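You operate a simulated robot arm through the tools that you are given. There is no shell and no other tool. Be economical: measure what you need, move in short steps, check, and stop when the job is done.

Carry out the task below with a simulated robot arm. There is one attempt and no reset: what you move stays moved.

## Task
Lay a place at the folding table for the yellow soup mug.
Fine: snap the cup lid on the yellow paper cup before it goes on the table; soup mug on the cork trivet, purple spoon on the napkin pack; spill nothing. Set down upright: yellow paper cup.

Only the result counts: the job must be done as asked and must still hold three seconds after the hand-in. Knocking over, shifting, dropping, spilling or breaking anything else fails it. Lids that push on must go on centred and level and be pressed home; caps that screw on are set level and turned clockwise until they are tight. Flat cloth is picked up by pressing the open fingertips on it (5 to 10 N) and closing them slowly along it; thin cloth reads only 2 to 8 mm in the jaws.

## Robot
A 6-joint arm with a four-finger gripper on a trunk, on a base that drives. Base frame: it is fixed to the floor where the robot stands at the start and does not move with it; the origin is under the middle of the robot, x ahead of it, y to its left, z up. Readings come in m, rad, newtons and seconds.
With the tool pointing down near the work surface it reaches from about 0.56 to 0.88 m from the robot's upright axis, wherever it stands. Its first joint turns from -2.897 to 2.897 rad. Places, roughly: blue cloth clip [-1.5, 0, 0.7]; blue paper cup [1.75, 0.25, 1.5]; cork trivet [-1.75, -0.5, 0.75]; napkin pack [-1.75, -0.75, 0.75]; pink spoon [1.25, 0, 1.5]; red cloth clip [-1.5, -1, 0.7]; red paper cup [1.75, 0, 1.5]; top of the cork trivet [-1.6, -0.5, 0.7]; top of the folding table [-1.7, -0.5, 0.7]; yellow cloth clip [-1.5, -0.8, 0.7]; yellow paper cup (8x8x10 cm) [0.5, -0.1, 0.9]. Payload 3.43 kg.
The tool frame sits at the grasp point between the pads (the TCP): z along the fingers, y along the line on which they close. The tips reach 0.03 m beyond it. The gripper opens to 0.12 m. The gripper's body begins 0.085 m behind the TCP.
Orientation is that of the tool frame in the base frame, as a unit quaternion [x, y, z, w]. With the fingers straight down and closing along the base's y, the tool's x points along the base's -x, its y along +y and its z along -z.

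## Interface
- The arm moves only by the tool drive_tool. Its argument "motion" is a list of rows, each an object (a shift or turn left out is 0, a gripper value left out holds the last) with "dp": the shift along the tool's x, y, z in units of 25 mm (1.0 is 25 mm), a list of three; "turn": the turn, a rotation vector about the tool's x, y, z in units of 6 degrees (1.0 is 6 degrees), a list of three; "grip": the finger opening in m, from 0 to 0.12. In form: [{"dp": [tx, ty, tz], "turn": [rx, ry, rz], "grip": grip}, ...]. A call has 1 to 20 rows; each row shifts and turns the commanded pose from where the row before left it, along the tool's axes as they then stand. A call with a number of a shift or a turn outside -1 to 1 is refused whole. Each row takes 0.2 s and may step no farther than 0.05 m and 0.15 rad from the row before; otherwise, or with a gripper value out of range, the whole call is refused. A pose out of reach is approached as far as the arm can. The call stops where the force on the tool passes 40 N (or 10 N more than at its start, if that is more) or the arm is blocked; 0.2 s more then pass. The fingers move at their own pace and stop on an object; they squeeze with about 41 N. The grip force told is the motor's: it shows also when the fingers shut on nothing. Time passes only in rows, and 0.2 s behind the last, so rows that do not move let the fingers close. It gives the time, the measured TCP pose, the force on the tool (base axes), the opening and the grip force at its end, in the units of the frame above (readings bear some noise), with the torque about the TCP (base axes, N m) and any sound that the robot's microphone picked up.
- Cameras (640 x 400 px; columns grow to the right, rows downward): "scene" is now at [0.0717, 0.2066, 1.5701]; the picture's right is [0.06, -1.00, -0.00], its down [-0.45, -0.03, -0.89] and it looks along [0.89, 0.06, -0.45] (base axes); focal length 214 px, centre (320, 200). "wrist" rides on the gripper at [0.071, -0.017, -0.12] in the tool frame; the picture's right is [0.23, 0.97, 0.00], its down [-0.81, 0.19, -0.55] and it looks along [-0.54, 0.13, 0.83] (tool axes); focal length 275 px, centre (320, 200). There is no depth. A picture from a camera that has moved, and an enlarged one, comes with that camera's place and axes in the base frame and with its lens.
- camera(camera): a new picture of that camera. The clock stands still meanwhile.
- lift_body(by): slides the trunk up (or, below 0, down) by that many m; the arm and the scene camera ride with it, the base frame stays. It gives what a move gives, with no picture.
- base_move(legs): drives the robot by 1 to 6 legs, each [ahead, left, turn to the left] in m, m and rad, along the robot's own axes; the way and the turn of a leg run together, so that a leg with both is an arc; at most 1.5 m and 3.142 rad a leg. The arm and the cameras ride along, it lands a little off, and it stops where it bumps. It gives what a move gives.
- head_to(pan, tilt): turns the head with the scene camera to pan (to the left, within 2.094 rad either way) and tilt (down, from -0.506 to 1.204), counted from straight ahead of the robot. It gives what a move gives.
- close_up(camera, box): a new picture of the part [left, top, right, bottom] of that camera's present view, enlarged. The clock stands still meanwhile.
- sign_off(): hands the job in; it is judged then, once.

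Go step by step. Nothing tells you exact positions but the pictures and the camera data: compare them with the known pose of the tool, close in by small moves and look again before you grip or let go. The budget is 120 turns and 98 pictures, counting those below and the enlarged ones. Unless the task says otherwise, let go and move clear before handing in, and close with one line.

The tools are called after ">>>" as name(argument=value, ...) on one line, values as JSON. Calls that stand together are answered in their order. drive_tool: Moves the arm, as the interface text tells. Its arguments: {"type":"object","properties":{"motion":{"type":"array","items":{"type":"object","properties":{"dp":{"type":"array","items":{"type":"number"}},"turn":{"type":"array","items":{"type":"number"}},"grip":{"type":"number"}}}}},"required":["motion"]} The other tools are called the same way: lift_body (by) slides the trunk up or down; base_move (legs) drives the base; head_to (pan, tilt) turns the head that bears the scene camera; camera (camera) takes a picture; close_up (camera, box) takes an enlarged picture of a part of a camera's view; sign_off () hands the job in.

At the start:

```text
time: 0.0
tool_pos: [0.3058, -0.3995, 1.3234]
ee_rot: [-0.001, 1.0, 0.0, 0.0]
force: [-0.2, -1.0, 0.5]
ft_torque: [-0.01, 0.02, -0.01]
gripper_width: 0.1199
finger_force: 0.2
trunk travel left (down, up): [-0.125, 0.415]
robot x, y, heading: [-0.0016, 0.0012, 0.002]
head pan, tilt: [-2.1, 1.201]
```

scene: 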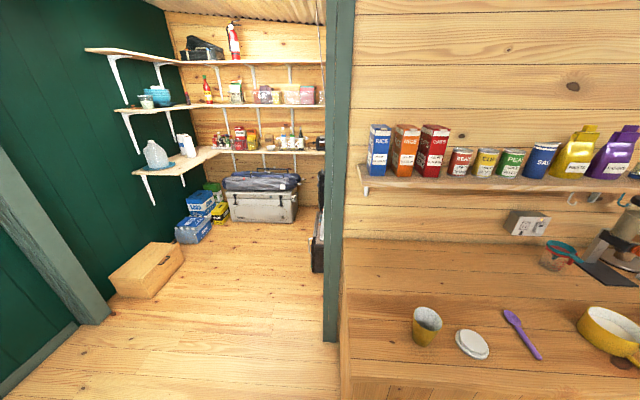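
wrist: 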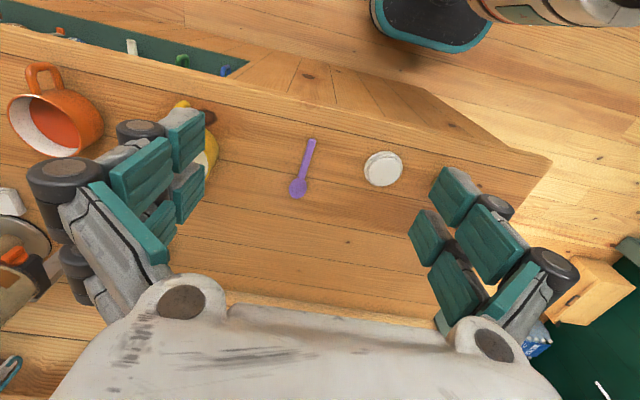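

I see the counter with the yellow cup, the lid, the purple spoon and the yellow mug, all ahead and to the right. I'll look closer at those before moving.

>>> close_up(camera="scene", box=[380, 240, 640, 400])

>>> head_to(pan=-0.7, tilt=0.7)

>>> camera(camera="scene")

```text
2.46 times, centred on (510, 320) of scene
camera zoom: at [0.0717, 0.2066, 1.5701], right [0.06, -1.0, 0.0], down [-0.45, -0.03, -0.89], along [0.89, 0.06, -0.45], focal length 528 px, centre (-148, -95)
```

zoom: 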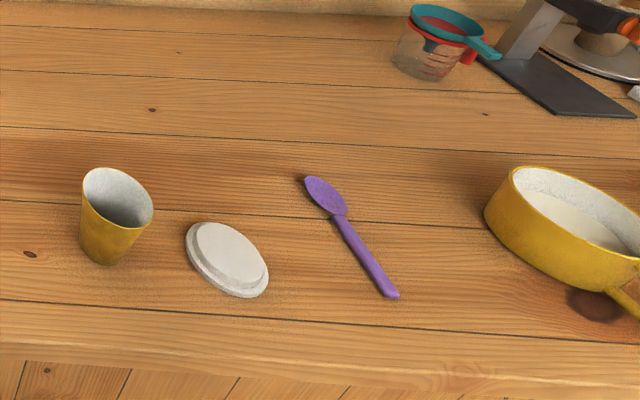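

```text
time: 1.5
tool_pos: [0.3088, -0.4014, 1.3233]
ee_rot: [0.0, 1.0, 0.0, 0.0]
force: [-0.1, 0.5, -0.3]
ft_torque: [0.05, -0.01, -0.01]
gripper_width: 0.1198
finger_force: 0.0
trunk travel left (down, up): [-0.125, 0.415]
robot x, y, heading: [0.0014, -0.0022, -0.002]
head pan, tilt: [-0.7, 0.7]
```

```text
94 pictures are left
camera scene: at [0.0597, 0.2026, 1.5393], right [0.02, -1.0, 0.0], down [-0.74, -0.02, -0.68], along [0.68, 0.02, -0.74], focal length 214 px, centre (320, 200)
```

scene: 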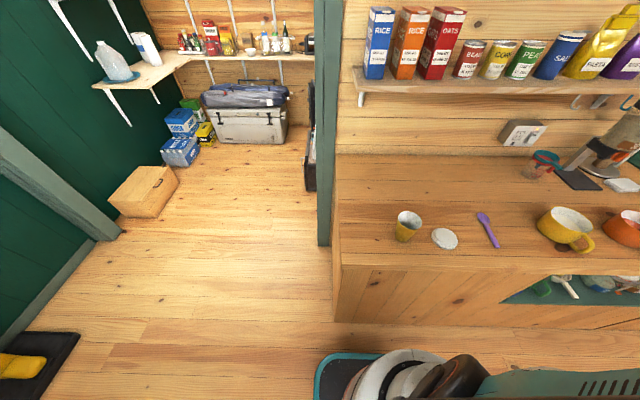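

The head reading and the camera axes don't agree, so I'll take another picture now that the head may have settled.

>>> head_to(pan=-0.5, tilt=0.7)

>>> camera(camera="scene")

>>> camera(camera="wrist")

```text
time: 2.3
tool_pos: [0.3088, -0.402, 1.3225]
ee_rot: [0.0, 1.0, 0.0, 0.0]
force: [0.6, 0.3, 0.8]
ft_torque: [0.02, -0.02, -0.01]
gripper_width: 0.1201
finger_force: 0.1
trunk travel left (down, up): [-0.125, 0.415]
robot x, y, heading: [-0.0039, -0.0021, 0.0]
head pan, tilt: [-0.499, 0.7]
```

```text
93 pictures are left
camera scene: at [0.0603, 0.2025, 1.5404], right [0.02, -1.0, 0.0], down [-0.73, -0.02, -0.69], along [0.69, 0.02, -0.73], focal length 214 px, centre (320, 200)
```

scene: 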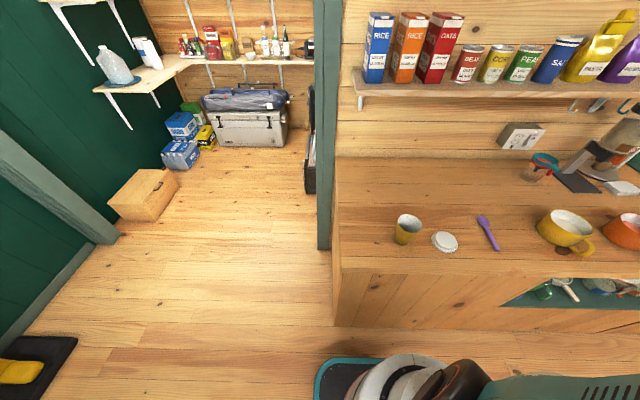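

```text
92 pictures are left
camera wrist: at [0.2375, -0.4194, 1.4444], right [-0.23, 0.97, 0.0], down [0.81, 0.19, 0.55], along [0.54, 0.13, -0.83], focal length 275 px, centre (320, 200)
```

wrist: 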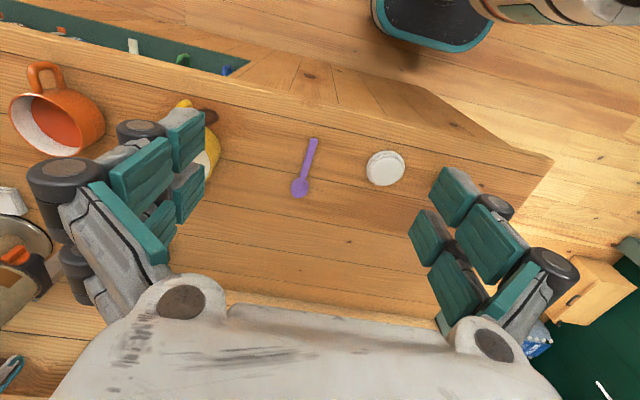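

Triangulating with both cameras puts the lid at about (0.474, -0.216, 0.905), so the counter top is near z 0.895. Next I'll check whether the head really pans, to see the rear.

>>> head_to(pan=-2.0, tilt=0.6)

>>> camera(camera="scene")

```text
time: 3.9
tool_pos: [0.3076, -0.4029, 1.3228]
ee_rot: [0.0, 1.0, 0.0, 0.0]
force: [0.9, -0.2, -0.2]
ft_torque: [0.0, 0.0, -0.04]
gripper_width: 0.12
finger_force: 0.1
trunk travel left (down, up): [-0.125, 0.415]
robot x, y, heading: [-0.0013, -0.0024, -0.003]
head pan, tilt: [-2.0, 0.6]
```

```text
91 pictures are left
camera scene: at [0.0617, 0.2023, 1.5429], right [0.02, -1.0, 0.0], down [-0.71, -0.01, -0.71], along [0.71, 0.01, -0.71], focal length 214 px, centre (320, 200)
```

scene: 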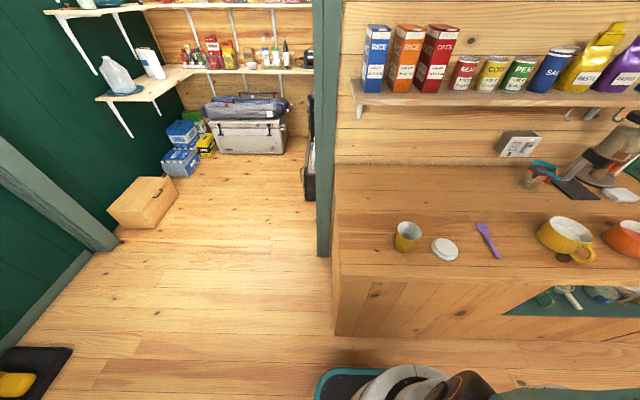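

The view did not pan. I'll try the other direction.

>>> head_to(pan=1.2, tilt=0.6)

>>> drive_tool(motion=[{"dp": [0, 0, 0]}, {"dp": [0, 0, 0]}, {"dp": [0, 0, 0]}, {"dp": [0, 0, 0]}, {"dp": [0, 0, 0]}])

>>> camera(camera="scene")

```text
time: 6.6
tool_pos: [0.3057, -0.3984, 1.3232]
ee_rot: [-0.001, 1.0, -0.001, 0.0]
force: [0.0, 0.1, -0.4]
ft_torque: [0.01, 0.01, -0.02]
gripper_width: 0.1199
finger_force: 0.0
trunk travel left (down, up): [-0.125, 0.415]
robot x, y, heading: [-0.0019, 0.0014, 0.0]
head pan, tilt: [1.201, 0.6]
```

```text
time: 7.8
tool_pos: [0.3061, -0.3996, 1.3223]
ee_rot: [0.0, 1.0, 0.001, 0.0]
force: [0.4, -0.1, -0.6]
ft_torque: [0.0, -0.01, 0.02]
gripper_width: 0.1198
finger_force: 0.0
trunk travel left (down, up): [-0.125, 0.415]
robot x, y, heading: [-0.0014, 0.0002, -0.001]
head pan, tilt: [1.201, 0.6]
```

```text
90 pictures are left
camera scene: at [0.0123, 0.2831, 1.5584], right [0.93, -0.36, 0.0], down [-0.2, -0.53, -0.83], along [0.3, 0.77, -0.56], focal length 214 px, centre (320, 200)
```

scene: 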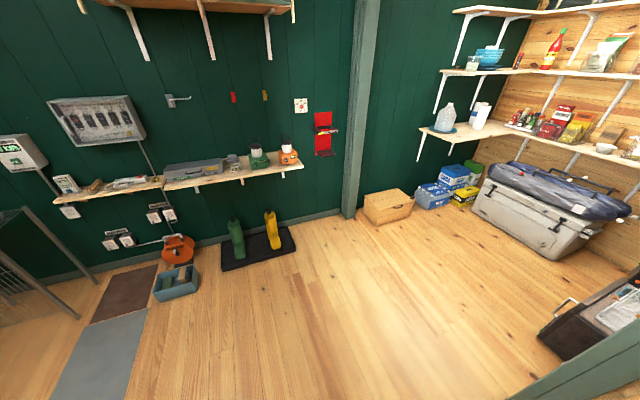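

Panning left works, and right appears to be blocked. I'll look at the left rear for clear driving room, then set the head straight ahead.

>>> head_to(pan=2.09, tilt=0.5)

>>> camera(camera="scene")

>>> head_to(pan=0, tilt=0.7)

>>> camera(camera="scene")

```text
time: 9.0
tool_pos: [0.3052, -0.3991, 1.3235]
ee_rot: [0.0, 1.0, 0.0, 0.0]
force: [-0.5, -0.2, -0.1]
ft_torque: [0.01, 0.02, -0.02]
gripper_width: 0.1199
finger_force: 0.1
trunk travel left (down, up): [-0.125, 0.415]
robot x, y, heading: [-0.0002, -0.0029, 0.002]
head pan, tilt: [2.089, 0.499]
```

```text
89 pictures are left
camera scene: at [-0.0647, 0.2798, 1.5675], right [0.87, 0.49, 0.0], down [0.24, -0.42, -0.88], along [-0.43, 0.76, -0.48], focal length 214 px, centre (320, 200)
```

scene: 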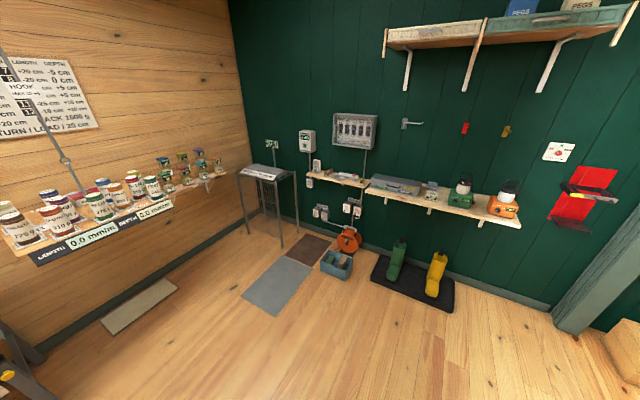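

```text
time: 11.0
tool_pos: [0.3062, -0.3992, 1.3232]
ee_rot: [0.0, 1.0, 0.0, -0.001]
force: [-0.3, 0.8, -0.4]
ft_torque: [0.03, 0.03, -0.01]
gripper_width: 0.1204
finger_force: 0.1
trunk travel left (down, up): [-0.125, 0.415]
robot x, y, heading: [-0.0022, -0.002, -0.006]
head pan, tilt: [0.0, 0.7]
```

```text
88 pictures are left
camera scene: at [0.0654, 0.2077, 1.5507], right [0.08, -1.0, 0.0], down [-0.63, -0.05, -0.77], along [0.77, 0.06, -0.64], focal length 214 px, centre (320, 200)
```

scene: 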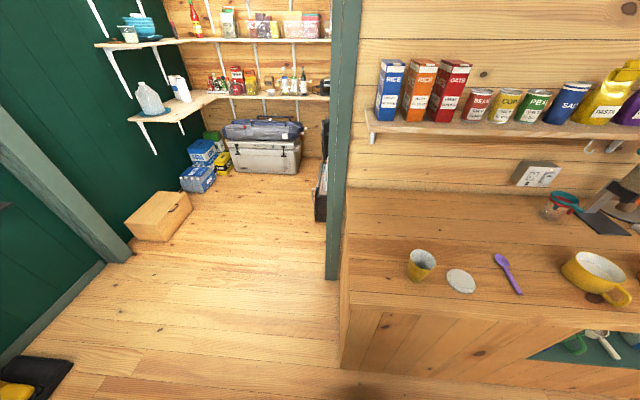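

The head can't look right, but I can work with that. I'll back off 0.12 m for reach, then rotate the tool -90° about its axis to close along x, keeping the fingers away from the cup, and move above the lid.

>>> base_move(legs=[[-0.12, 0, 0]])

>>> drive_tool(motion=[{"dp": [-0.9, 0.5, 0.2], "turn": [0, 0, -1]}, {"turn": [0, 0, -1]}, {"turn": [0, 0, -1]}, {"turn": [0, 0, -1]}, {"turn": [0, 0, -1]}, {"turn": [0, 0, -1]}, {"turn": [0, 0, -1]}, {"turn": [0, 0, -1]}, {"turn": [0, 0, -1]}, {"turn": [0, 0, -1]}, {"turn": [0, 0, -1]}, {"turn": [0, 0, -1]}, {"turn": [0, 0, -1]}, {"turn": [0, 0, -1]}, {"turn": [0, 0, -1]}])

```text
time: 12.2
tool_pos: [0.1847, -0.3984, 1.3227]
ee_rot: [0.0, 1.0, 0.0, 0.0]
force: [-0.1, -1.1, 0.2]
ft_torque: [-0.01, -0.02, -0.01]
gripper_width: 0.1201
finger_force: 0.0
trunk travel left (down, up): [-0.125, 0.415]
robot x, y, heading: [-0.1218, -0.0009, -0.001]
head pan, tilt: [0.0, 0.7]
```

```text
time: 15.4
tool_pos: [0.2069, -0.3854, 1.3187]
ee_rot: [0.708, -0.706, 0.0, 0.0]
force: [0.6, -0.4, -0.2]
ft_torque: [0.01, 0.03, 0.02]
gripper_width: 0.1198
finger_force: 0.2
trunk travel left (down, up): [-0.125, 0.415]
robot x, y, heading: [-0.1211, -0.0028, -0.002]
head pan, tilt: [0.0, 0.7]
```

Rotated as planned. Now I'll move above the lid.

>>> drive_tool(motion=[{"dp": [-0.615, -0.97, 0.7]}, {"dp": [-0.615, -0.97, 0.7]}, {"dp": [-0.615, -0.97, 0.7]}, {"dp": [-0.615, -0.97, 0.7]}, {"dp": [-0.615, -0.97, 0.7]}, {"dp": [-0.615, -0.97, 0.7]}, {"dp": [-0.615, -0.97, 0.7]}, {"dp": [-0.615, -0.97, 0.7]}, {"dp": [-0.615, -0.97, 0.7]}, {"dp": [-0.615, -0.97, 0.7]}, {"dp": [-0.615, -0.97, 0.7]}])

>>> camera(camera="wrist")

>>> camera(camera="scene")

```text
time: 17.8
tool_pos: [0.4755, -0.2155, 1.1264]
ee_rot: [0.707, -0.707, 0.0, 0.0]
force: [-0.6, -0.3, 0.5]
ft_torque: [-0.03, -0.01, -0.01]
gripper_width: 0.1198
finger_force: 0.0
trunk travel left (down, up): [-0.125, 0.415]
robot x, y, heading: [-0.1211, 0.0008, 0.004]
head pan, tilt: [0.0, 0.7]
```

```text
87 pictures are left
camera wrist: at [0.4932, -0.2885, 1.2465], right [-0.97, -0.23, 0.0], down [-0.19, 0.81, 0.55], along [-0.13, 0.54, -0.83], focal length 275 px, centre (320, 200)
```

wrist: 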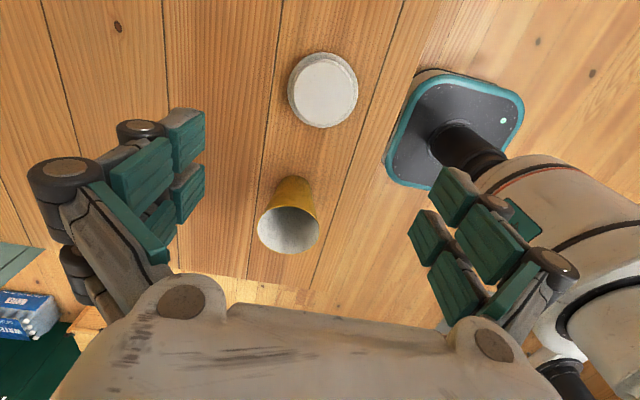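

```text
86 pictures are left
camera scene: at [-0.0553, 0.2008, 1.5497], right [0.0, -1.0, 0.0], down [-0.64, 0.0, -0.76], along [0.76, 0.0, -0.64], focal length 214 px, centre (320, 200)
```

scene: 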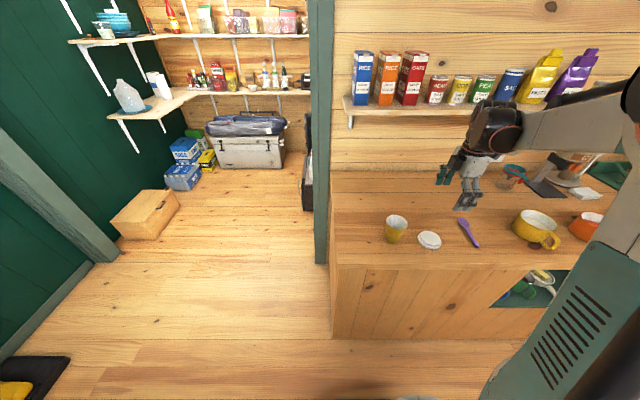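

Both cameras agree: the lid is at (0.472, -0.219) and the cup at (0.483, -0.075) with its rim near z 0.995. I'll go down to just above the lid and look.

>>> drive_tool(motion=[{"dp": [0.14, 0.14, 0.9], "grip": 0.12}, {"dp": [0, 0, 0.9]}, {"dp": [0, 0, 0.9]}, {"dp": [0, 0, 0.9]}, {"dp": [0, 0, 0.9]}, {"dp": [0, 0, 0.9]}, {"dp": [0, 0, 0.9]}, {"dp": [0, 0, 0.9]}])

>>> camera(camera="wrist")

>>> close_up(camera="scene", box=[350, 180, 510, 280])

```text
time: 19.6
tool_pos: [0.4716, -0.2193, 0.9448]
ee_rot: [0.707, -0.707, 0.0, 0.0]
force: [-0.4, -0.2, -0.2]
ft_torque: [-0.02, 0.0, 0.01]
gripper_width: 0.1199
finger_force: 0.0
trunk travel left (down, up): [-0.125, 0.415]
robot x, y, heading: [-0.1213, 0.0024, 0.003]
head pan, tilt: [0.0, 0.7]
```

```text
85 pictures are left
camera wrist: at [0.4892, -0.292, 1.0668], right [-0.97, -0.23, 0.0], down [-0.19, 0.81, 0.55], along [-0.13, 0.54, -0.83], focal length 275 px, centre (320, 200)
```

wrist: 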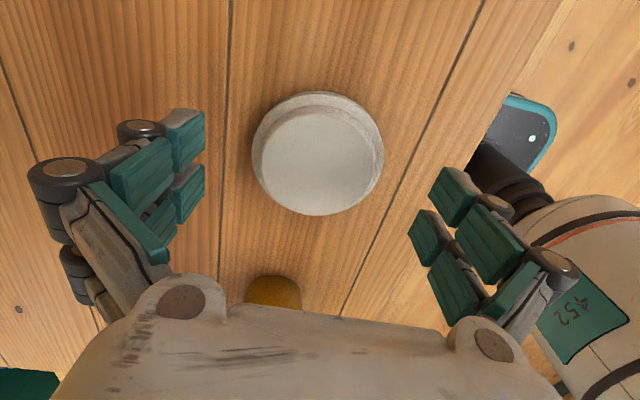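

```text
4.00 times, centred on (430, 230) of scene
camera zoom: at [-0.0555, 0.2007, 1.5498], right [0.0, -1.0, 0.0], down [-0.64, 0.0, -0.76], along [0.76, 0.0, -0.64], focal length 858 px, centre (-120, 80)
```

zoom: 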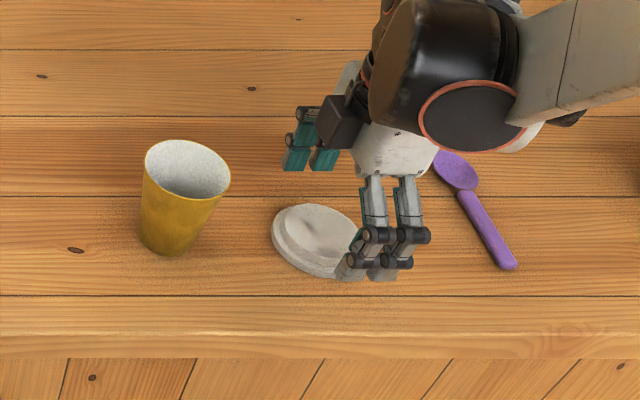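

The lid lies top side up, centred between the fingers. I'll edge down towards the counter.

>>> drive_tool(motion=[{"dp": [0.04, -0.06, 0.16]}, {"dp": [0, 0, 0.16]}, {"dp": [0, 0, 0.16]}])

>>> drive_tool(motion=[{"dp": [0, 0, 0.08]}, {"dp": [0, 0, 0.08]}])

>>> close_up(camera="scene", box=[390, 190, 470, 260])

```text
time: 20.4
tool_pos: [0.4728, -0.2213, 0.9336]
ee_rot: [0.708, -0.707, 0.001, -0.001]
force: [0.3, 0.4, 0.3]
ft_torque: [0.0, 0.0, 0.02]
gripper_width: 0.1201
finger_force: 0.1
trunk travel left (down, up): [-0.125, 0.415]
robot x, y, heading: [-0.1199, 0.0005, 0.004]
head pan, tilt: [0.0, 0.7]
```

```text
time: 21.0
tool_pos: [0.4715, -0.2197, 0.9298]
ee_rot: [0.707, -0.707, 0.0, 0.001]
force: [-0.4, 0.3, -0.4]
ft_torque: [0.01, -0.01, -0.01]
gripper_width: 0.1199
finger_force: 0.0
trunk travel left (down, up): [-0.125, 0.415]
robot x, y, heading: [-0.1211, -0.0011, 0.003]
head pan, tilt: [0.0, 0.7]
```

```text
5.71 times, centred on (430, 225) of scene
camera zoom: at [-0.0556, 0.2008, 1.5498], right [0.0, -1.0, 0.0], down [-0.64, 0.0, -0.76], along [0.76, 0.0, -0.64], focal length 1226 px, centre (-309, 57)
```

zoom: 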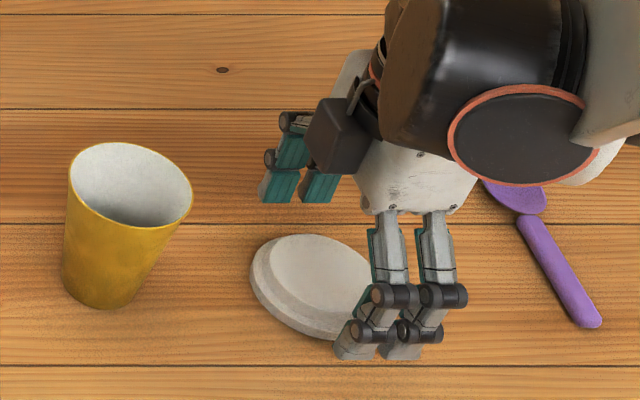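

No contact yet. I'll continue down in 2 mm steps.

>>> drive_tool(motion=[{"dp": [0, 0, 0.08]}, {"dp": [0, 0, 0.08]}])

>>> drive_tool(motion=[{"dp": [0, 0, 0.08]}])

>>> drive_tool(motion=[{"dp": [0, 0, 0.08]}])

```text
time: 21.6
tool_pos: [0.4721, -0.2213, 0.9262]
ee_rot: [0.707, -0.707, 0.001, -0.001]
force: [-0.3, -1.1, -0.2]
ft_torque: [0.0, -0.05, -0.01]
gripper_width: 0.1198
finger_force: 0.0
trunk travel left (down, up): [-0.125, 0.415]
robot x, y, heading: [-0.1205, -0.0006, 0.001]
head pan, tilt: [0.0, 0.7]
```

```text
time: 22.0
tool_pos: [0.4724, -0.2211, 0.9238]
ee_rot: [0.707, -0.707, 0.0, 0.001]
force: [0.0, 0.0, -0.7]
ft_torque: [0.02, 0.01, 0.03]
gripper_width: 0.1199
finger_force: 0.0
trunk travel left (down, up): [-0.125, 0.415]
robot x, y, heading: [-0.1191, 0.0037, 0.004]
head pan, tilt: [0.0, 0.7]
```

```text
time: 22.4
tool_pos: [0.4723, -0.2212, 0.921]
ee_rot: [0.707, -0.707, 0.0, 0.0]
force: [-0.2, -0.2, 0.2]
ft_torque: [-0.06, 0.01, 0.0]
gripper_width: 0.1203
finger_force: 0.1
trunk travel left (down, up): [-0.125, 0.415]
robot x, y, heading: [-0.1194, -0.0001, -0.001]
head pan, tilt: [0.0, 0.7]
```

>>> drive_tool(motion=[{"dp": [0, 0, 0.08]}])

>>> drive_tool(motion=[{"dp": [0, 0, 0.08]}])

>>> camera(camera="wrist")

```text
time: 22.8
tool_pos: [0.4731, -0.2211, 0.9191]
ee_rot: [-0.707, 0.707, 0.0, 0.0]
force: [0.0, -0.4, 0.2]
ft_torque: [-0.01, 0.0, 0.04]
gripper_width: 0.1199
finger_force: 0.1
trunk travel left (down, up): [-0.125, 0.415]
robot x, y, heading: [-0.1249, -0.0016, -0.004]
head pan, tilt: [0.0, 0.7]
```

```text
time: 23.2
tool_pos: [0.4726, -0.2213, 0.9175]
ee_rot: [-0.707, 0.707, 0.0, 0.0]
force: [-0.4, 0.1, -0.8]
ft_torque: [0.0, 0.0, 0.0]
gripper_width: 0.1201
finger_force: 0.0
trunk travel left (down, up): [-0.125, 0.415]
robot x, y, heading: [-0.1241, 0.0012, 0.0]
head pan, tilt: [0.0, 0.7]
```

```text
82 pictures are left
camera wrist: at [0.4901, -0.2929, 1.0389], right [-0.97, -0.23, 0.0], down [-0.19, 0.81, 0.55], along [-0.13, 0.54, -0.83], focal length 275 px, centre (320, 200)
```

wrist: 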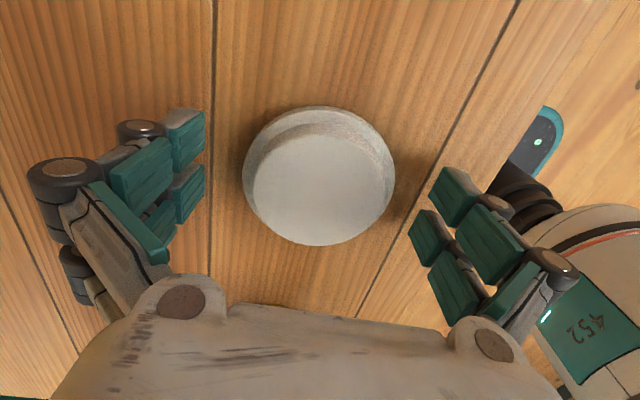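

The lid sits between the pads at about 14 mm beyond the TCP, so the pads will catch its rim. I'll close.

>>> drive_tool(motion=[{"grip": 0.095}, {"grip": 0.07}, {"grip": 0.07}, {"grip": 0.07}])

>>> camera(camera="wrist")

```text
time: 23.8
tool_pos: [0.4676, -0.2214, 0.9248]
ee_rot: [-0.706, 0.708, -0.001, 0.0]
force: [1.5, -1.0, 74.1]
ft_torque: [0.61, 1.63, -0.12]
gripper_width: 0.0805
finger_force: 44.6
trunk travel left (down, up): [-0.125, 0.415]
robot x, y, heading: [-0.1232, -0.0006, 0.004]
head pan, tilt: [0.0, 0.7]
stopped in row 2: the force on the tool passed its limit at 47 N (the readings are from after the stop); the commanded pose is now the measured one
```

```text
81 pictures are left
camera wrist: at [0.4853, -0.2925, 1.0463], right [-0.97, -0.23, 0.0], down [-0.19, 0.81, 0.55], along [-0.13, 0.54, -0.83], focal length 275 px, centre (320, 200)
```

wrist: 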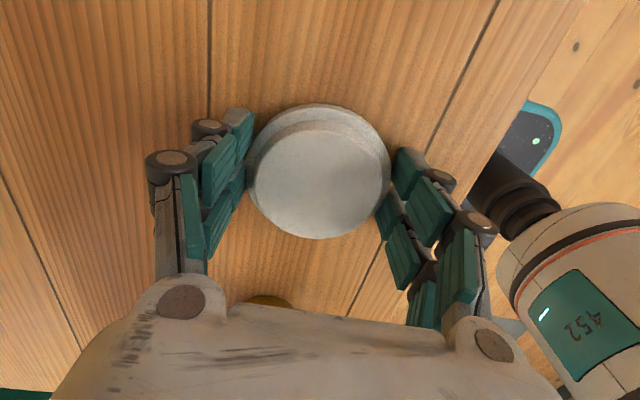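

Gripped at 80 mm. Closing also pushed the tips onto the counter (the arc of the fingers), so I'll lift slowly and look at the lid.

>>> drive_tool(motion=[{"dp": [0, 0, -0.2]}, {"dp": [0, 0, -0.4]}, {"dp": [0, 0, -1]}, {"dp": [0, 0, -1]}, {"dp": [0, 0, -1]}, {"dp": [0, 0, -1]}, {"dp": [0, 0, -1]}, {"dp": [0, 0, -0.6]}])

>>> camera(camera="wrist")

>>> close_up(camera="scene", box=[360, 140, 488, 220])

```text
time: 25.6
tool_pos: [0.4718, -0.2214, 1.0729]
ee_rot: [-0.707, 0.708, 0.0, -0.001]
force: [0.0, 0.2, -0.5]
ft_torque: [0.0, 0.0, -0.02]
gripper_width: 0.0758
finger_force: 40.7
trunk travel left (down, up): [-0.125, 0.415]
robot x, y, heading: [-0.1211, -0.0003, -0.002]
head pan, tilt: [0.0, 0.7]
```

```text
80 pictures are left
camera wrist: at [0.4899, -0.2927, 1.195], right [-0.97, -0.23, 0.0], down [-0.19, 0.81, 0.55], along [-0.13, 0.54, -0.83], focal length 275 px, centre (320, 200)
```

wrist: 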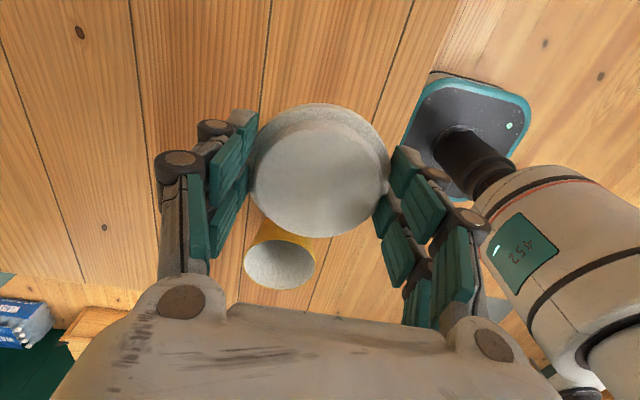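

```text
5.00 times, centred on (424, 180) of scene
camera zoom: at [-0.0558, 0.2008, 1.5498], right [0.0, -1.0, 0.0], down [-0.64, 0.0, -0.76], along [0.76, 0.0, -0.64], focal length 1072 px, centre (-200, 300)
```

zoom: 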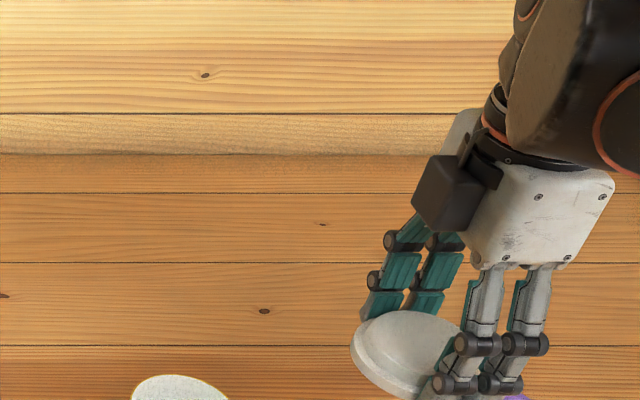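

The lid is held level, roughly 80 mm across, about 15 mm beyond the TCP. The cup rim centre is (0.482, -0.076, 0.993). I'll move over it at this height and check the alignment.

>>> drive_tool(motion=[{"dp": [-0.97, -0.07, 0]}, {"dp": [-0.97, -0.07, 0]}, {"dp": [-0.97, -0.07, 0]}, {"dp": [-0.97, -0.07, 0]}, {"dp": [-0.97, -0.07, 0]}, {"dp": [-0.97, -0.05, 0]}, {"dp": [0, 0, 0.8]}, {"dp": [0, 0, 0]}])

>>> camera(camera="wrist")

>>> close_up(camera="scene", box=[340, 170, 468, 250])

```text
time: 27.4
tool_pos: [0.4817, -0.0769, 1.0541]
ee_rot: [0.707, -0.707, -0.001, 0.001]
force: [0.4, 0.4, -0.3]
ft_torque: [0.03, 0.04, -0.02]
gripper_width: 0.076
finger_force: 41.3
trunk travel left (down, up): [-0.125, 0.415]
robot x, y, heading: [-0.1181, -0.0002, 0.003]
head pan, tilt: [0.0, 0.7]
```

```text
78 pictures are left
camera wrist: at [0.5003, -0.1481, 1.1746], right [-0.97, -0.23, 0.0], down [-0.19, 0.81, 0.55], along [-0.13, 0.54, -0.83], focal length 275 px, centre (320, 200)
```

wrist: 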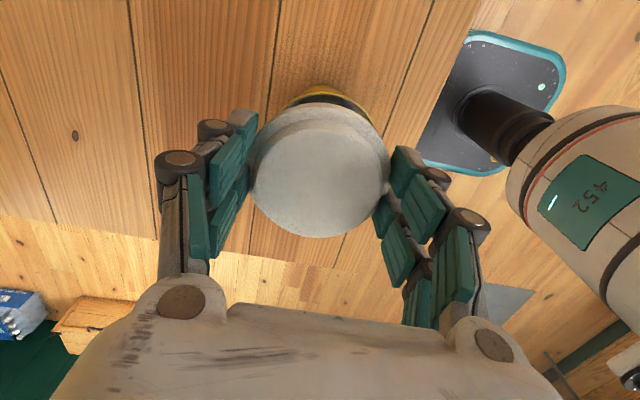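

```text
5.00 times, centred on (404, 210) of scene
camera zoom: at [-0.0554, 0.2006, 1.5498], right [0.0, -1.0, 0.0], down [-0.64, 0.0, -0.76], along [0.76, 0.0, -0.64], focal length 1072 px, centre (-100, 150)
```

zoom: 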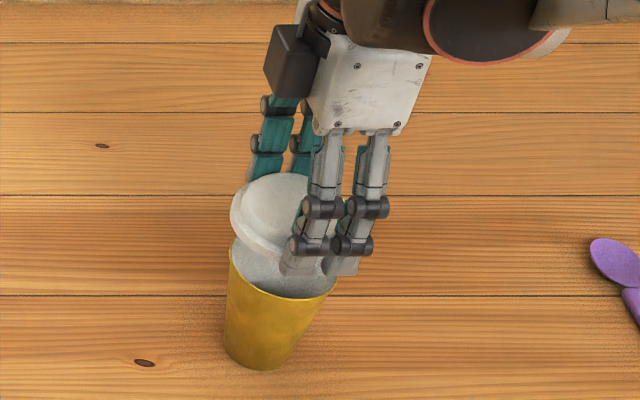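

The scene view hints the lid may sit a little to the left (+y) of the tool centre, while the wrist view says centred. I'll enlarge both to settle it.

>>> close_up(camera="scene", box=[376, 196, 424, 226])

>>> close_up(camera="wrist", box=[208, 70, 432, 250])

```text
13.33 times, centred on (400, 211) of scene
camera zoom: at [-0.0554, 0.2006, 1.5498], right [0.0, -1.0, 0.0], down [-0.64, 0.0, -0.76], along [0.76, 0.0, -0.64], focal length 2860 px, centre (-747, 53)
```

zoom: 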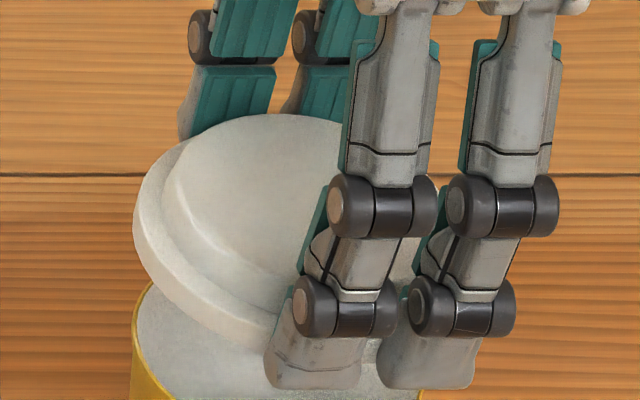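

```text
2.22 times, centred on (320, 160) of wrist
camera zoom: at [0.5003, -0.1481, 1.1746], right [-0.97, -0.23, 0.0], down [-0.19, 0.81, 0.55], along [-0.13, 0.54, -0.83], focal length 612 px, centre (320, 289)
```

zoom: 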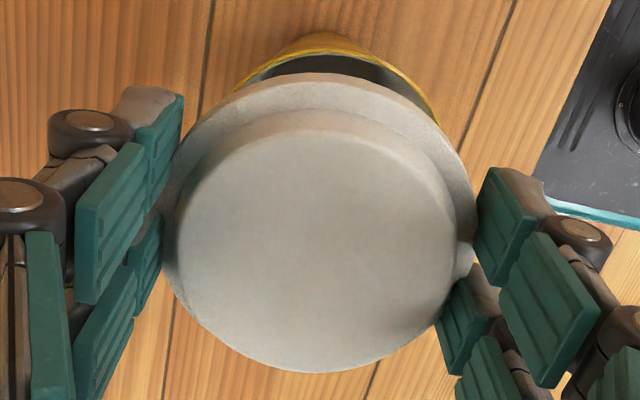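

Putting both views together: the lid is about 87 mm across, centred about 5 mm to +y of the tool, at y ≈ -0.071. The cup centre is about (0.482, -0.072), so they line up. I'll lower it close and compare again.

>>> drive_tool(motion=[{"dp": [0, 0, 0.4]}, {"dp": [0, 0, 0.4]}, {"dp": [0, 0, 0.3]}, {"dp": [0, 0, 0]}])

>>> close_up(camera="scene", box=[376, 200, 424, 230])

>>> close_up(camera="wrist", box=[208, 70, 432, 250])

```text
time: 28.4
tool_pos: [0.4815, -0.0755, 1.0252]
ee_rot: [-0.707, 0.707, 0.0, -0.001]
force: [0.0, 0.2, 0.0]
ft_torque: [0.0, 0.0, 0.02]
gripper_width: 0.0761
finger_force: 40.8
trunk travel left (down, up): [-0.125, 0.415]
robot x, y, heading: [-0.121, -0.0001, -0.001]
head pan, tilt: [0.0, 0.7]
```

```text
13.33 times, centred on (400, 215) of scene
camera zoom: at [-0.0556, 0.2008, 1.5498], right [0.0, -1.0, 0.0], down [-0.64, 0.0, -0.76], along [0.76, 0.0, -0.64], focal length 2860 px, centre (-747, 0)
```

zoom: 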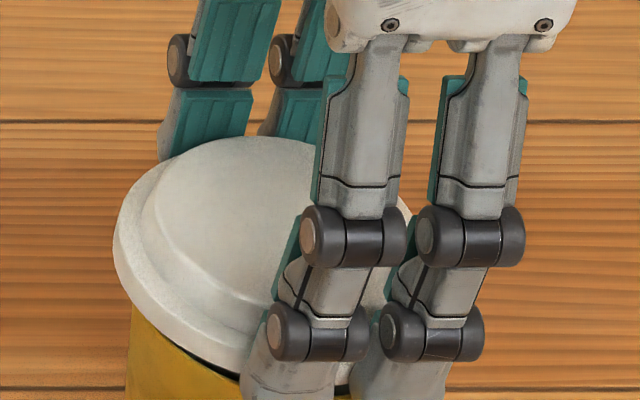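

```text
2.22 times, centred on (320, 160) of wrist
camera zoom: at [0.5, -0.148, 1.1474], right [-0.97, -0.23, 0.0], down [-0.19, 0.81, 0.55], along [-0.13, 0.54, -0.83], focal length 612 px, centre (320, 289)
```

zoom: 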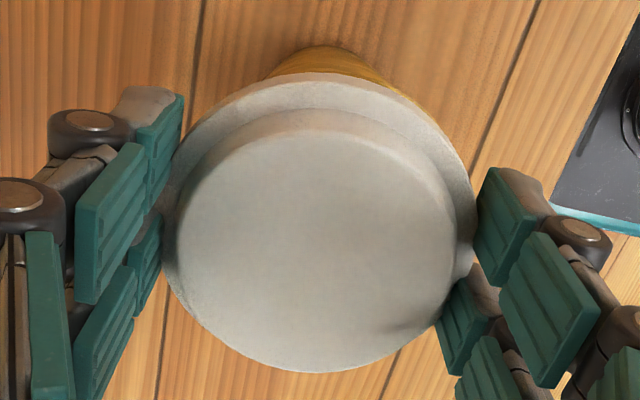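

The lid overhangs the cup's left edge by about 8 mm where I expect about 4, so I'll shift 3.5 mm to -y and lower until it touches.

>>> drive_tool(motion=[{"dp": [0.14, -0.03, 0]}, {"dp": [0, 0, 0.12]}, {"dp": [0, 0, 0.12]}, {"dp": [0, 0, 0]}])

>>> close_up(camera="scene", box=[376, 205, 424, 235])

```text
time: 29.4
tool_pos: [0.4819, -0.0788, 1.0205]
ee_rot: [-0.707, 0.707, 0.001, 0.0]
force: [-0.7, 0.3, 3.6]
ft_torque: [0.02, 0.08, 0.0]
gripper_width: 0.0761
finger_force: 40.9
trunk travel left (down, up): [-0.125, 0.415]
robot x, y, heading: [-0.1205, 0.0026, 0.004]
head pan, tilt: [0.0, 0.7]
```

```text
13.33 times, centred on (400, 220) of scene
camera zoom: at [-0.0559, 0.2008, 1.5498], right [0.0, -1.0, 0.0], down [-0.64, 0.0, -0.76], along [0.76, 0.0, -0.64], focal length 2860 px, centre (-747, -67)
```

zoom: 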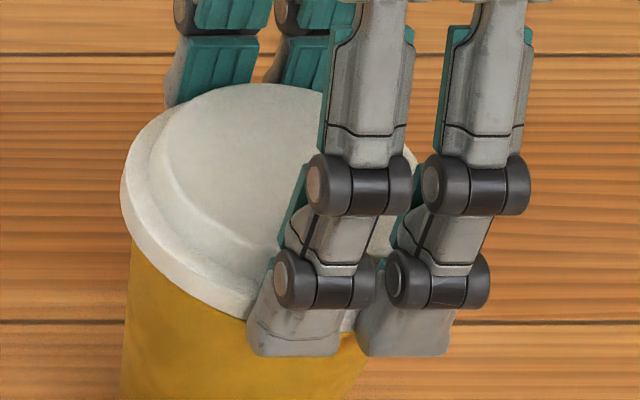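

Contact at 3.6 N. Now I'll press gently and read the force.

>>> drive_tool(motion=[{"dp": [0, 0, 0.06]}, {"dp": [0, 0, 0.06]}])

>>> drive_tool(motion=[{"dp": [0, 0, 0.06]}, {"dp": [0, 0, 0.06]}])

>>> close_up(camera="scene", box=[376, 205, 424, 235])

```text
time: 30.0
tool_pos: [0.4807, -0.0792, 1.0185]
ee_rot: [-0.707, 0.707, -0.001, -0.001]
force: [-1.9, 1.8, 32.7]
ft_torque: [0.2, 0.92, -0.01]
gripper_width: 0.0763
finger_force: 40.7
trunk travel left (down, up): [-0.125, 0.415]
robot x, y, heading: [-0.123, 0.005, -0.002]
head pan, tilt: [0.0, 0.7]
```

```text
time: 30.4
tool_pos: [0.4815, -0.0797, 1.0196]
ee_rot: [-0.707, 0.707, 0.001, 0.0]
force: [-2.9, 1.5, 32.5]
ft_torque: [0.23, 1.04, 0.01]
gripper_width: 0.0763
finger_force: 40.5
trunk travel left (down, up): [-0.125, 0.415]
robot x, y, heading: [-0.12, -0.0024, 0.001]
head pan, tilt: [0.0, 0.7]
stopped in row 1: the force on the tool passed its limit at 45 N (the readings are from after the stop); the commanded pose is now the measured one
```

```text
13.33 times, centred on (400, 220) of scene
camera zoom: at [-0.0585, 0.2014, 1.5499], right [0.0, -1.0, 0.0], down [-0.64, 0.0, -0.77], along [0.77, 0.0, -0.64], focal length 2860 px, centre (-747, -67)
```

zoom: 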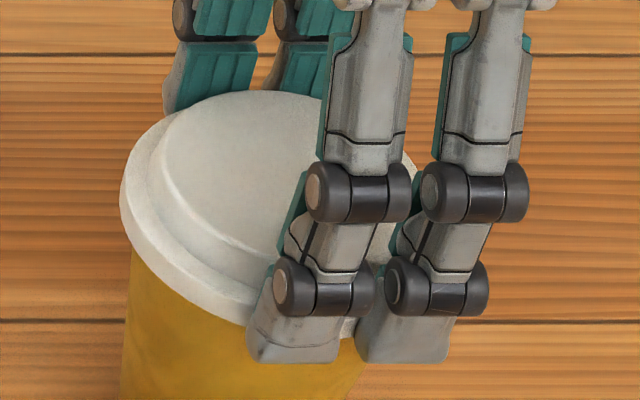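

The force acts about 30 mm to the -x side, so the lid catches the near rim and is off in x or tilted. I'll back off and look from the wrist.

>>> drive_tool(motion=[{"dp": [0, 0, -0.3]}, {"dp": [0, 0, -0.5]}, {"dp": [0, 0, 0]}])

>>> camera(camera="wrist")

>>> close_up(camera="scene", box=[368, 190, 432, 250])

```text
time: 31.2
tool_pos: [0.4824, -0.0805, 1.0367]
ee_rot: [0.707, -0.707, -0.001, 0.001]
force: [-0.1, 0.1, 0.7]
ft_torque: [-0.03, -0.03, -0.04]
gripper_width: 0.076
finger_force: 41.3
trunk travel left (down, up): [-0.125, 0.415]
robot x, y, heading: [-0.1187, -0.002, 0.004]
head pan, tilt: [0.0, 0.7]
```

```text
70 pictures are left
camera wrist: at [0.5008, -0.1516, 1.1581], right [-0.97, -0.23, 0.0], down [-0.19, 0.81, 0.55], along [-0.13, 0.54, -0.83], focal length 275 px, centre (320, 200)
```

wrist: 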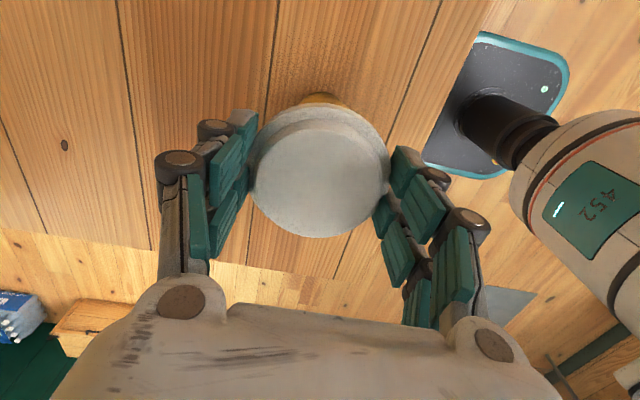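

```text
6.67 times, centred on (400, 220) of scene
camera zoom: at [-0.0559, 0.2008, 1.5497], right [0.0, -1.0, 0.0], down [-0.64, 0.0, -0.76], along [0.76, 0.0, -0.64], focal length 1430 px, centre (-213, 67)
```

zoom: 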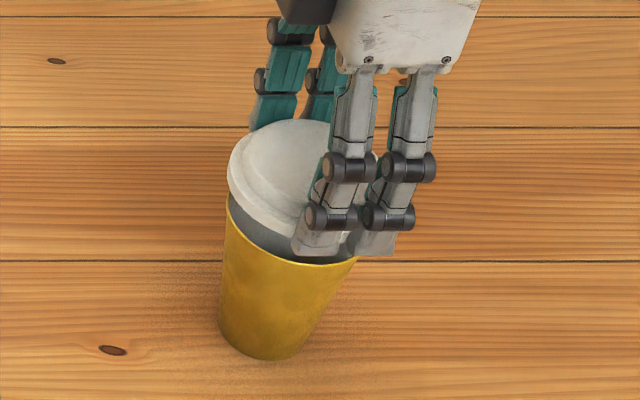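

In the views the lid and cup agree to within a few mm, but the contact torque says the lid should go a little towards -x. I'll shift 2.5 mm and touch again, reading the torque.

>>> drive_tool(motion=[{"dp": [-0.04, 0.1, 0.3]}, {"dp": [0, 0, 0.3]}, {"dp": [0, 0, 0.06]}, {"dp": [0, 0, 0]}])

>>> drive_tool(motion=[{"dp": [0, 0, 0.06]}, {"dp": [0, 0, 0]}])

```text
time: 32.2
tool_pos: [0.4809, -0.0785, 1.0205]
ee_rot: [0.707, -0.707, -0.001, 0.0]
force: [0.0, -0.8, 0.6]
ft_torque: [-0.01, -0.02, -0.03]
gripper_width: 0.0759
finger_force: 40.6
trunk travel left (down, up): [-0.125, 0.415]
robot x, y, heading: [-0.1224, -0.0027, 0.002]
head pan, tilt: [0.0, 0.7]
```

```text
time: 32.8
tool_pos: [0.4793, -0.0787, 1.0192]
ee_rot: [-0.707, 0.707, 0.0, -0.001]
force: [0.6, -0.4, -0.6]
ft_torque: [-0.02, 0.03, 0.04]
gripper_width: 0.0762
finger_force: 40.4
trunk travel left (down, up): [-0.125, 0.415]
robot x, y, heading: [-0.1207, 0.0018, 0.003]
head pan, tilt: [0.0, 0.7]
```

It now goes lower without contact. I'll continue down.

>>> drive_tool(motion=[{"dp": [0, 0, 0.06]}, {"dp": [0, 0, 0.06]}, {"dp": [0, 0, 0]}])

>>> drive_tool(motion=[{"dp": [0, 0, 0.06]}, {"dp": [0, 0, 0.06]}, {"dp": [0, 0, 0]}])

```text
time: 33.6
tool_pos: [0.4809, -0.0785, 1.0157]
ee_rot: [-0.707, 0.707, 0.001, -0.001]
force: [-0.3, 0.2, 0.8]
ft_torque: [0.0, 0.02, 0.0]
gripper_width: 0.0759
finger_force: 41.3
trunk travel left (down, up): [-0.125, 0.415]
robot x, y, heading: [-0.122, 0.0, 0.001]
head pan, tilt: [0.0, 0.7]
```

```text
time: 34.4
tool_pos: [0.4804, -0.0784, 1.0146]
ee_rot: [0.707, -0.707, 0.0, 0.001]
force: [2.1, 0.6, 11.6]
ft_torque: [0.07, -0.45, -0.01]
gripper_width: 0.0763
finger_force: 41.2
trunk travel left (down, up): [-0.125, 0.415]
robot x, y, heading: [-0.119, -0.002, 0.0]
head pan, tilt: [0.0, 0.7]
heard: snap
```

I heard a snap. I'll look before deciding how much more to press.

>>> close_up(camera="scene", box=[368, 190, 432, 250])

>>> drive_tool(motion=[{"dp": [0, 0, 0.06]}, {"dp": [0, 0, 0]}])

```text
6.67 times, centred on (400, 220) of scene
camera zoom: at [-0.0564, 0.201, 1.5499], right [0.0, -1.0, 0.0], down [-0.64, 0.0, -0.77], along [0.77, 0.0, -0.64], focal length 1430 px, centre (-213, 67)
```

zoom: 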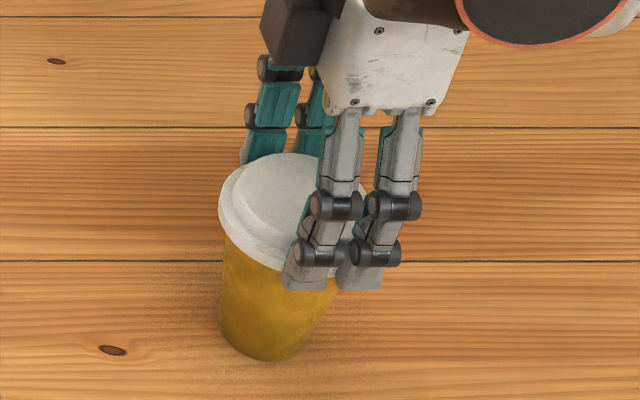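

```text
time: 35.0
tool_pos: [0.4803, -0.0793, 1.0129]
ee_rot: [-0.707, 0.707, 0.0, 0.0]
force: [2.4, 0.2, 29.0]
ft_torque: [0.14, -0.41, 0.01]
gripper_width: 0.0766
finger_force: 40.9
trunk travel left (down, up): [-0.125, 0.415]
robot x, y, heading: [-0.1229, 0.0014, 0.001]
head pan, tilt: [0.0, 0.7]
```

Pressed to 29 N with the force nearly centred. I'll relax, open and rise to check the lid.

>>> drive_tool(motion=[{"dp": [0, 0, -0.08]}, {"dp": [0, 0, -0.04], "grip": 0.09}, {"grip": 0.12}, {"dp": [0, 0, 0]}, {"dp": [0, 0, -0.8]}, {"dp": [0, 0, -1]}, {"dp": [0, 0, -1]}, {"dp": [0, 0, -1]}])

>>> camera(camera="wrist")

>>> close_up(camera="scene", box=[360, 190, 440, 250])

```text
time: 36.8
tool_pos: [0.4801, -0.0784, 1.1102]
ee_rot: [-0.707, 0.707, 0.0, -0.001]
force: [-0.7, -0.3, -0.7]
ft_torque: [0.02, 0.0, 0.01]
gripper_width: 0.12
finger_force: 0.0
trunk travel left (down, up): [-0.125, 0.415]
robot x, y, heading: [-0.1197, -0.0014, 0.005]
head pan, tilt: [0.0, 0.7]
```

```text
67 pictures are left
camera wrist: at [0.4984, -0.151, 1.2314], right [-0.97, -0.23, 0.0], down [-0.19, 0.81, 0.55], along [-0.13, 0.54, -0.83], focal length 275 px, centre (320, 200)
```

wrist: 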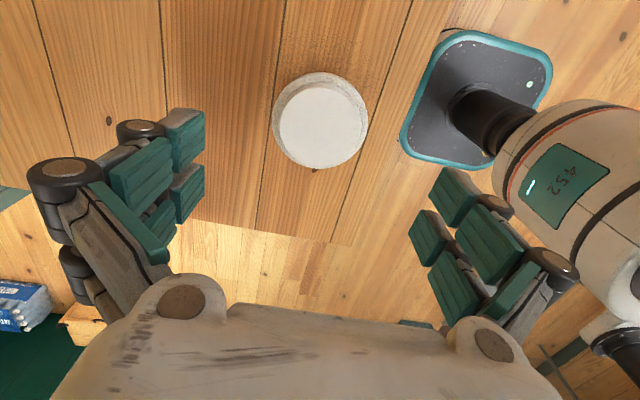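

```text
6.67 times, centred on (400, 220) of scene
camera zoom: at [-0.0559, 0.2009, 1.5498], right [0.0, -1.0, 0.0], down [-0.64, 0.0, -0.76], along [0.76, 0.0, -0.64], focal length 1430 px, centre (-213, 67)
```

zoom: 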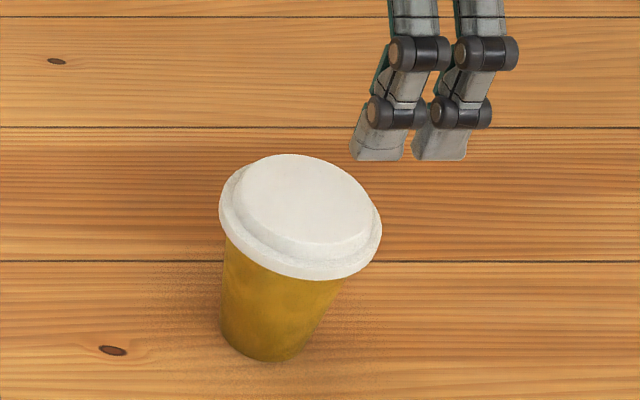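

The lid sits level and centred. Next I'll lower the open fingers around the cup body and grip it.

>>> drive_tool(motion=[{"dp": [-0.14, 0, 0.8]}, {"dp": [0, 0, 0.8]}, {"dp": [0, 0, 0.8]}, {"dp": [0, 0, 0.8]}, {"dp": [0, 0, 0.8]}, {"dp": [0, 0, 0.8]}, {"dp": [0, 0, 0.8]}, {"dp": [0, 0, 0.8]}, {"dp": [0, 0, 0.2]}])

>>> camera(camera="wrist")

>>> close_up(camera="scene", box=[360, 190, 440, 250])

```text
time: 38.8
tool_pos: [0.4799, -0.075, 0.9434]
ee_rot: [0.707, -0.707, -0.001, 0.002]
force: [-0.2, 0.3, 0.2]
ft_torque: [-0.03, 0.0, 0.03]
gripper_width: 0.1199
finger_force: 0.0
trunk travel left (down, up): [-0.125, 0.415]
robot x, y, heading: [-0.118, 0.0013, 0.006]
head pan, tilt: [0.0, 0.7]
```

```text
65 pictures are left
camera wrist: at [0.4984, -0.1466, 1.0653], right [-0.97, -0.23, 0.0], down [-0.19, 0.81, 0.55], along [-0.13, 0.54, -0.83], focal length 275 px, centre (320, 200)
```

wrist: 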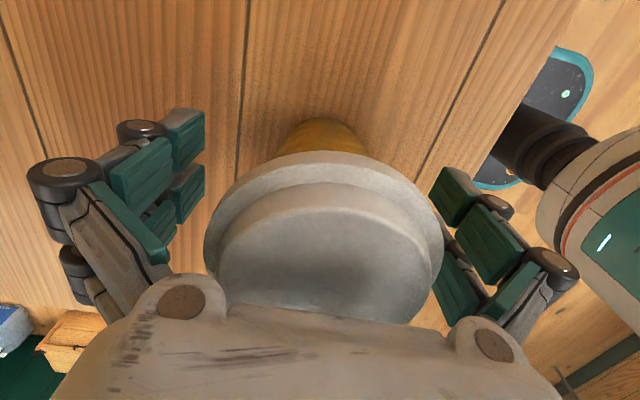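

```text
6.67 times, centred on (400, 220) of scene
camera zoom: at [-0.0555, 0.2008, 1.5498], right [0.0, -1.0, 0.0], down [-0.64, 0.0, -0.76], along [0.76, 0.0, -0.64], focal length 1430 px, centre (-213, 67)
```

zoom: 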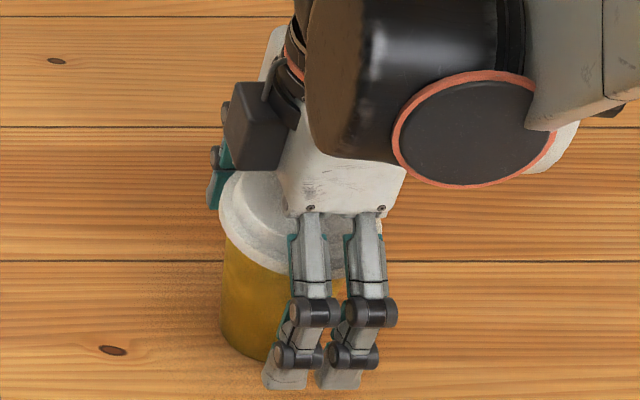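

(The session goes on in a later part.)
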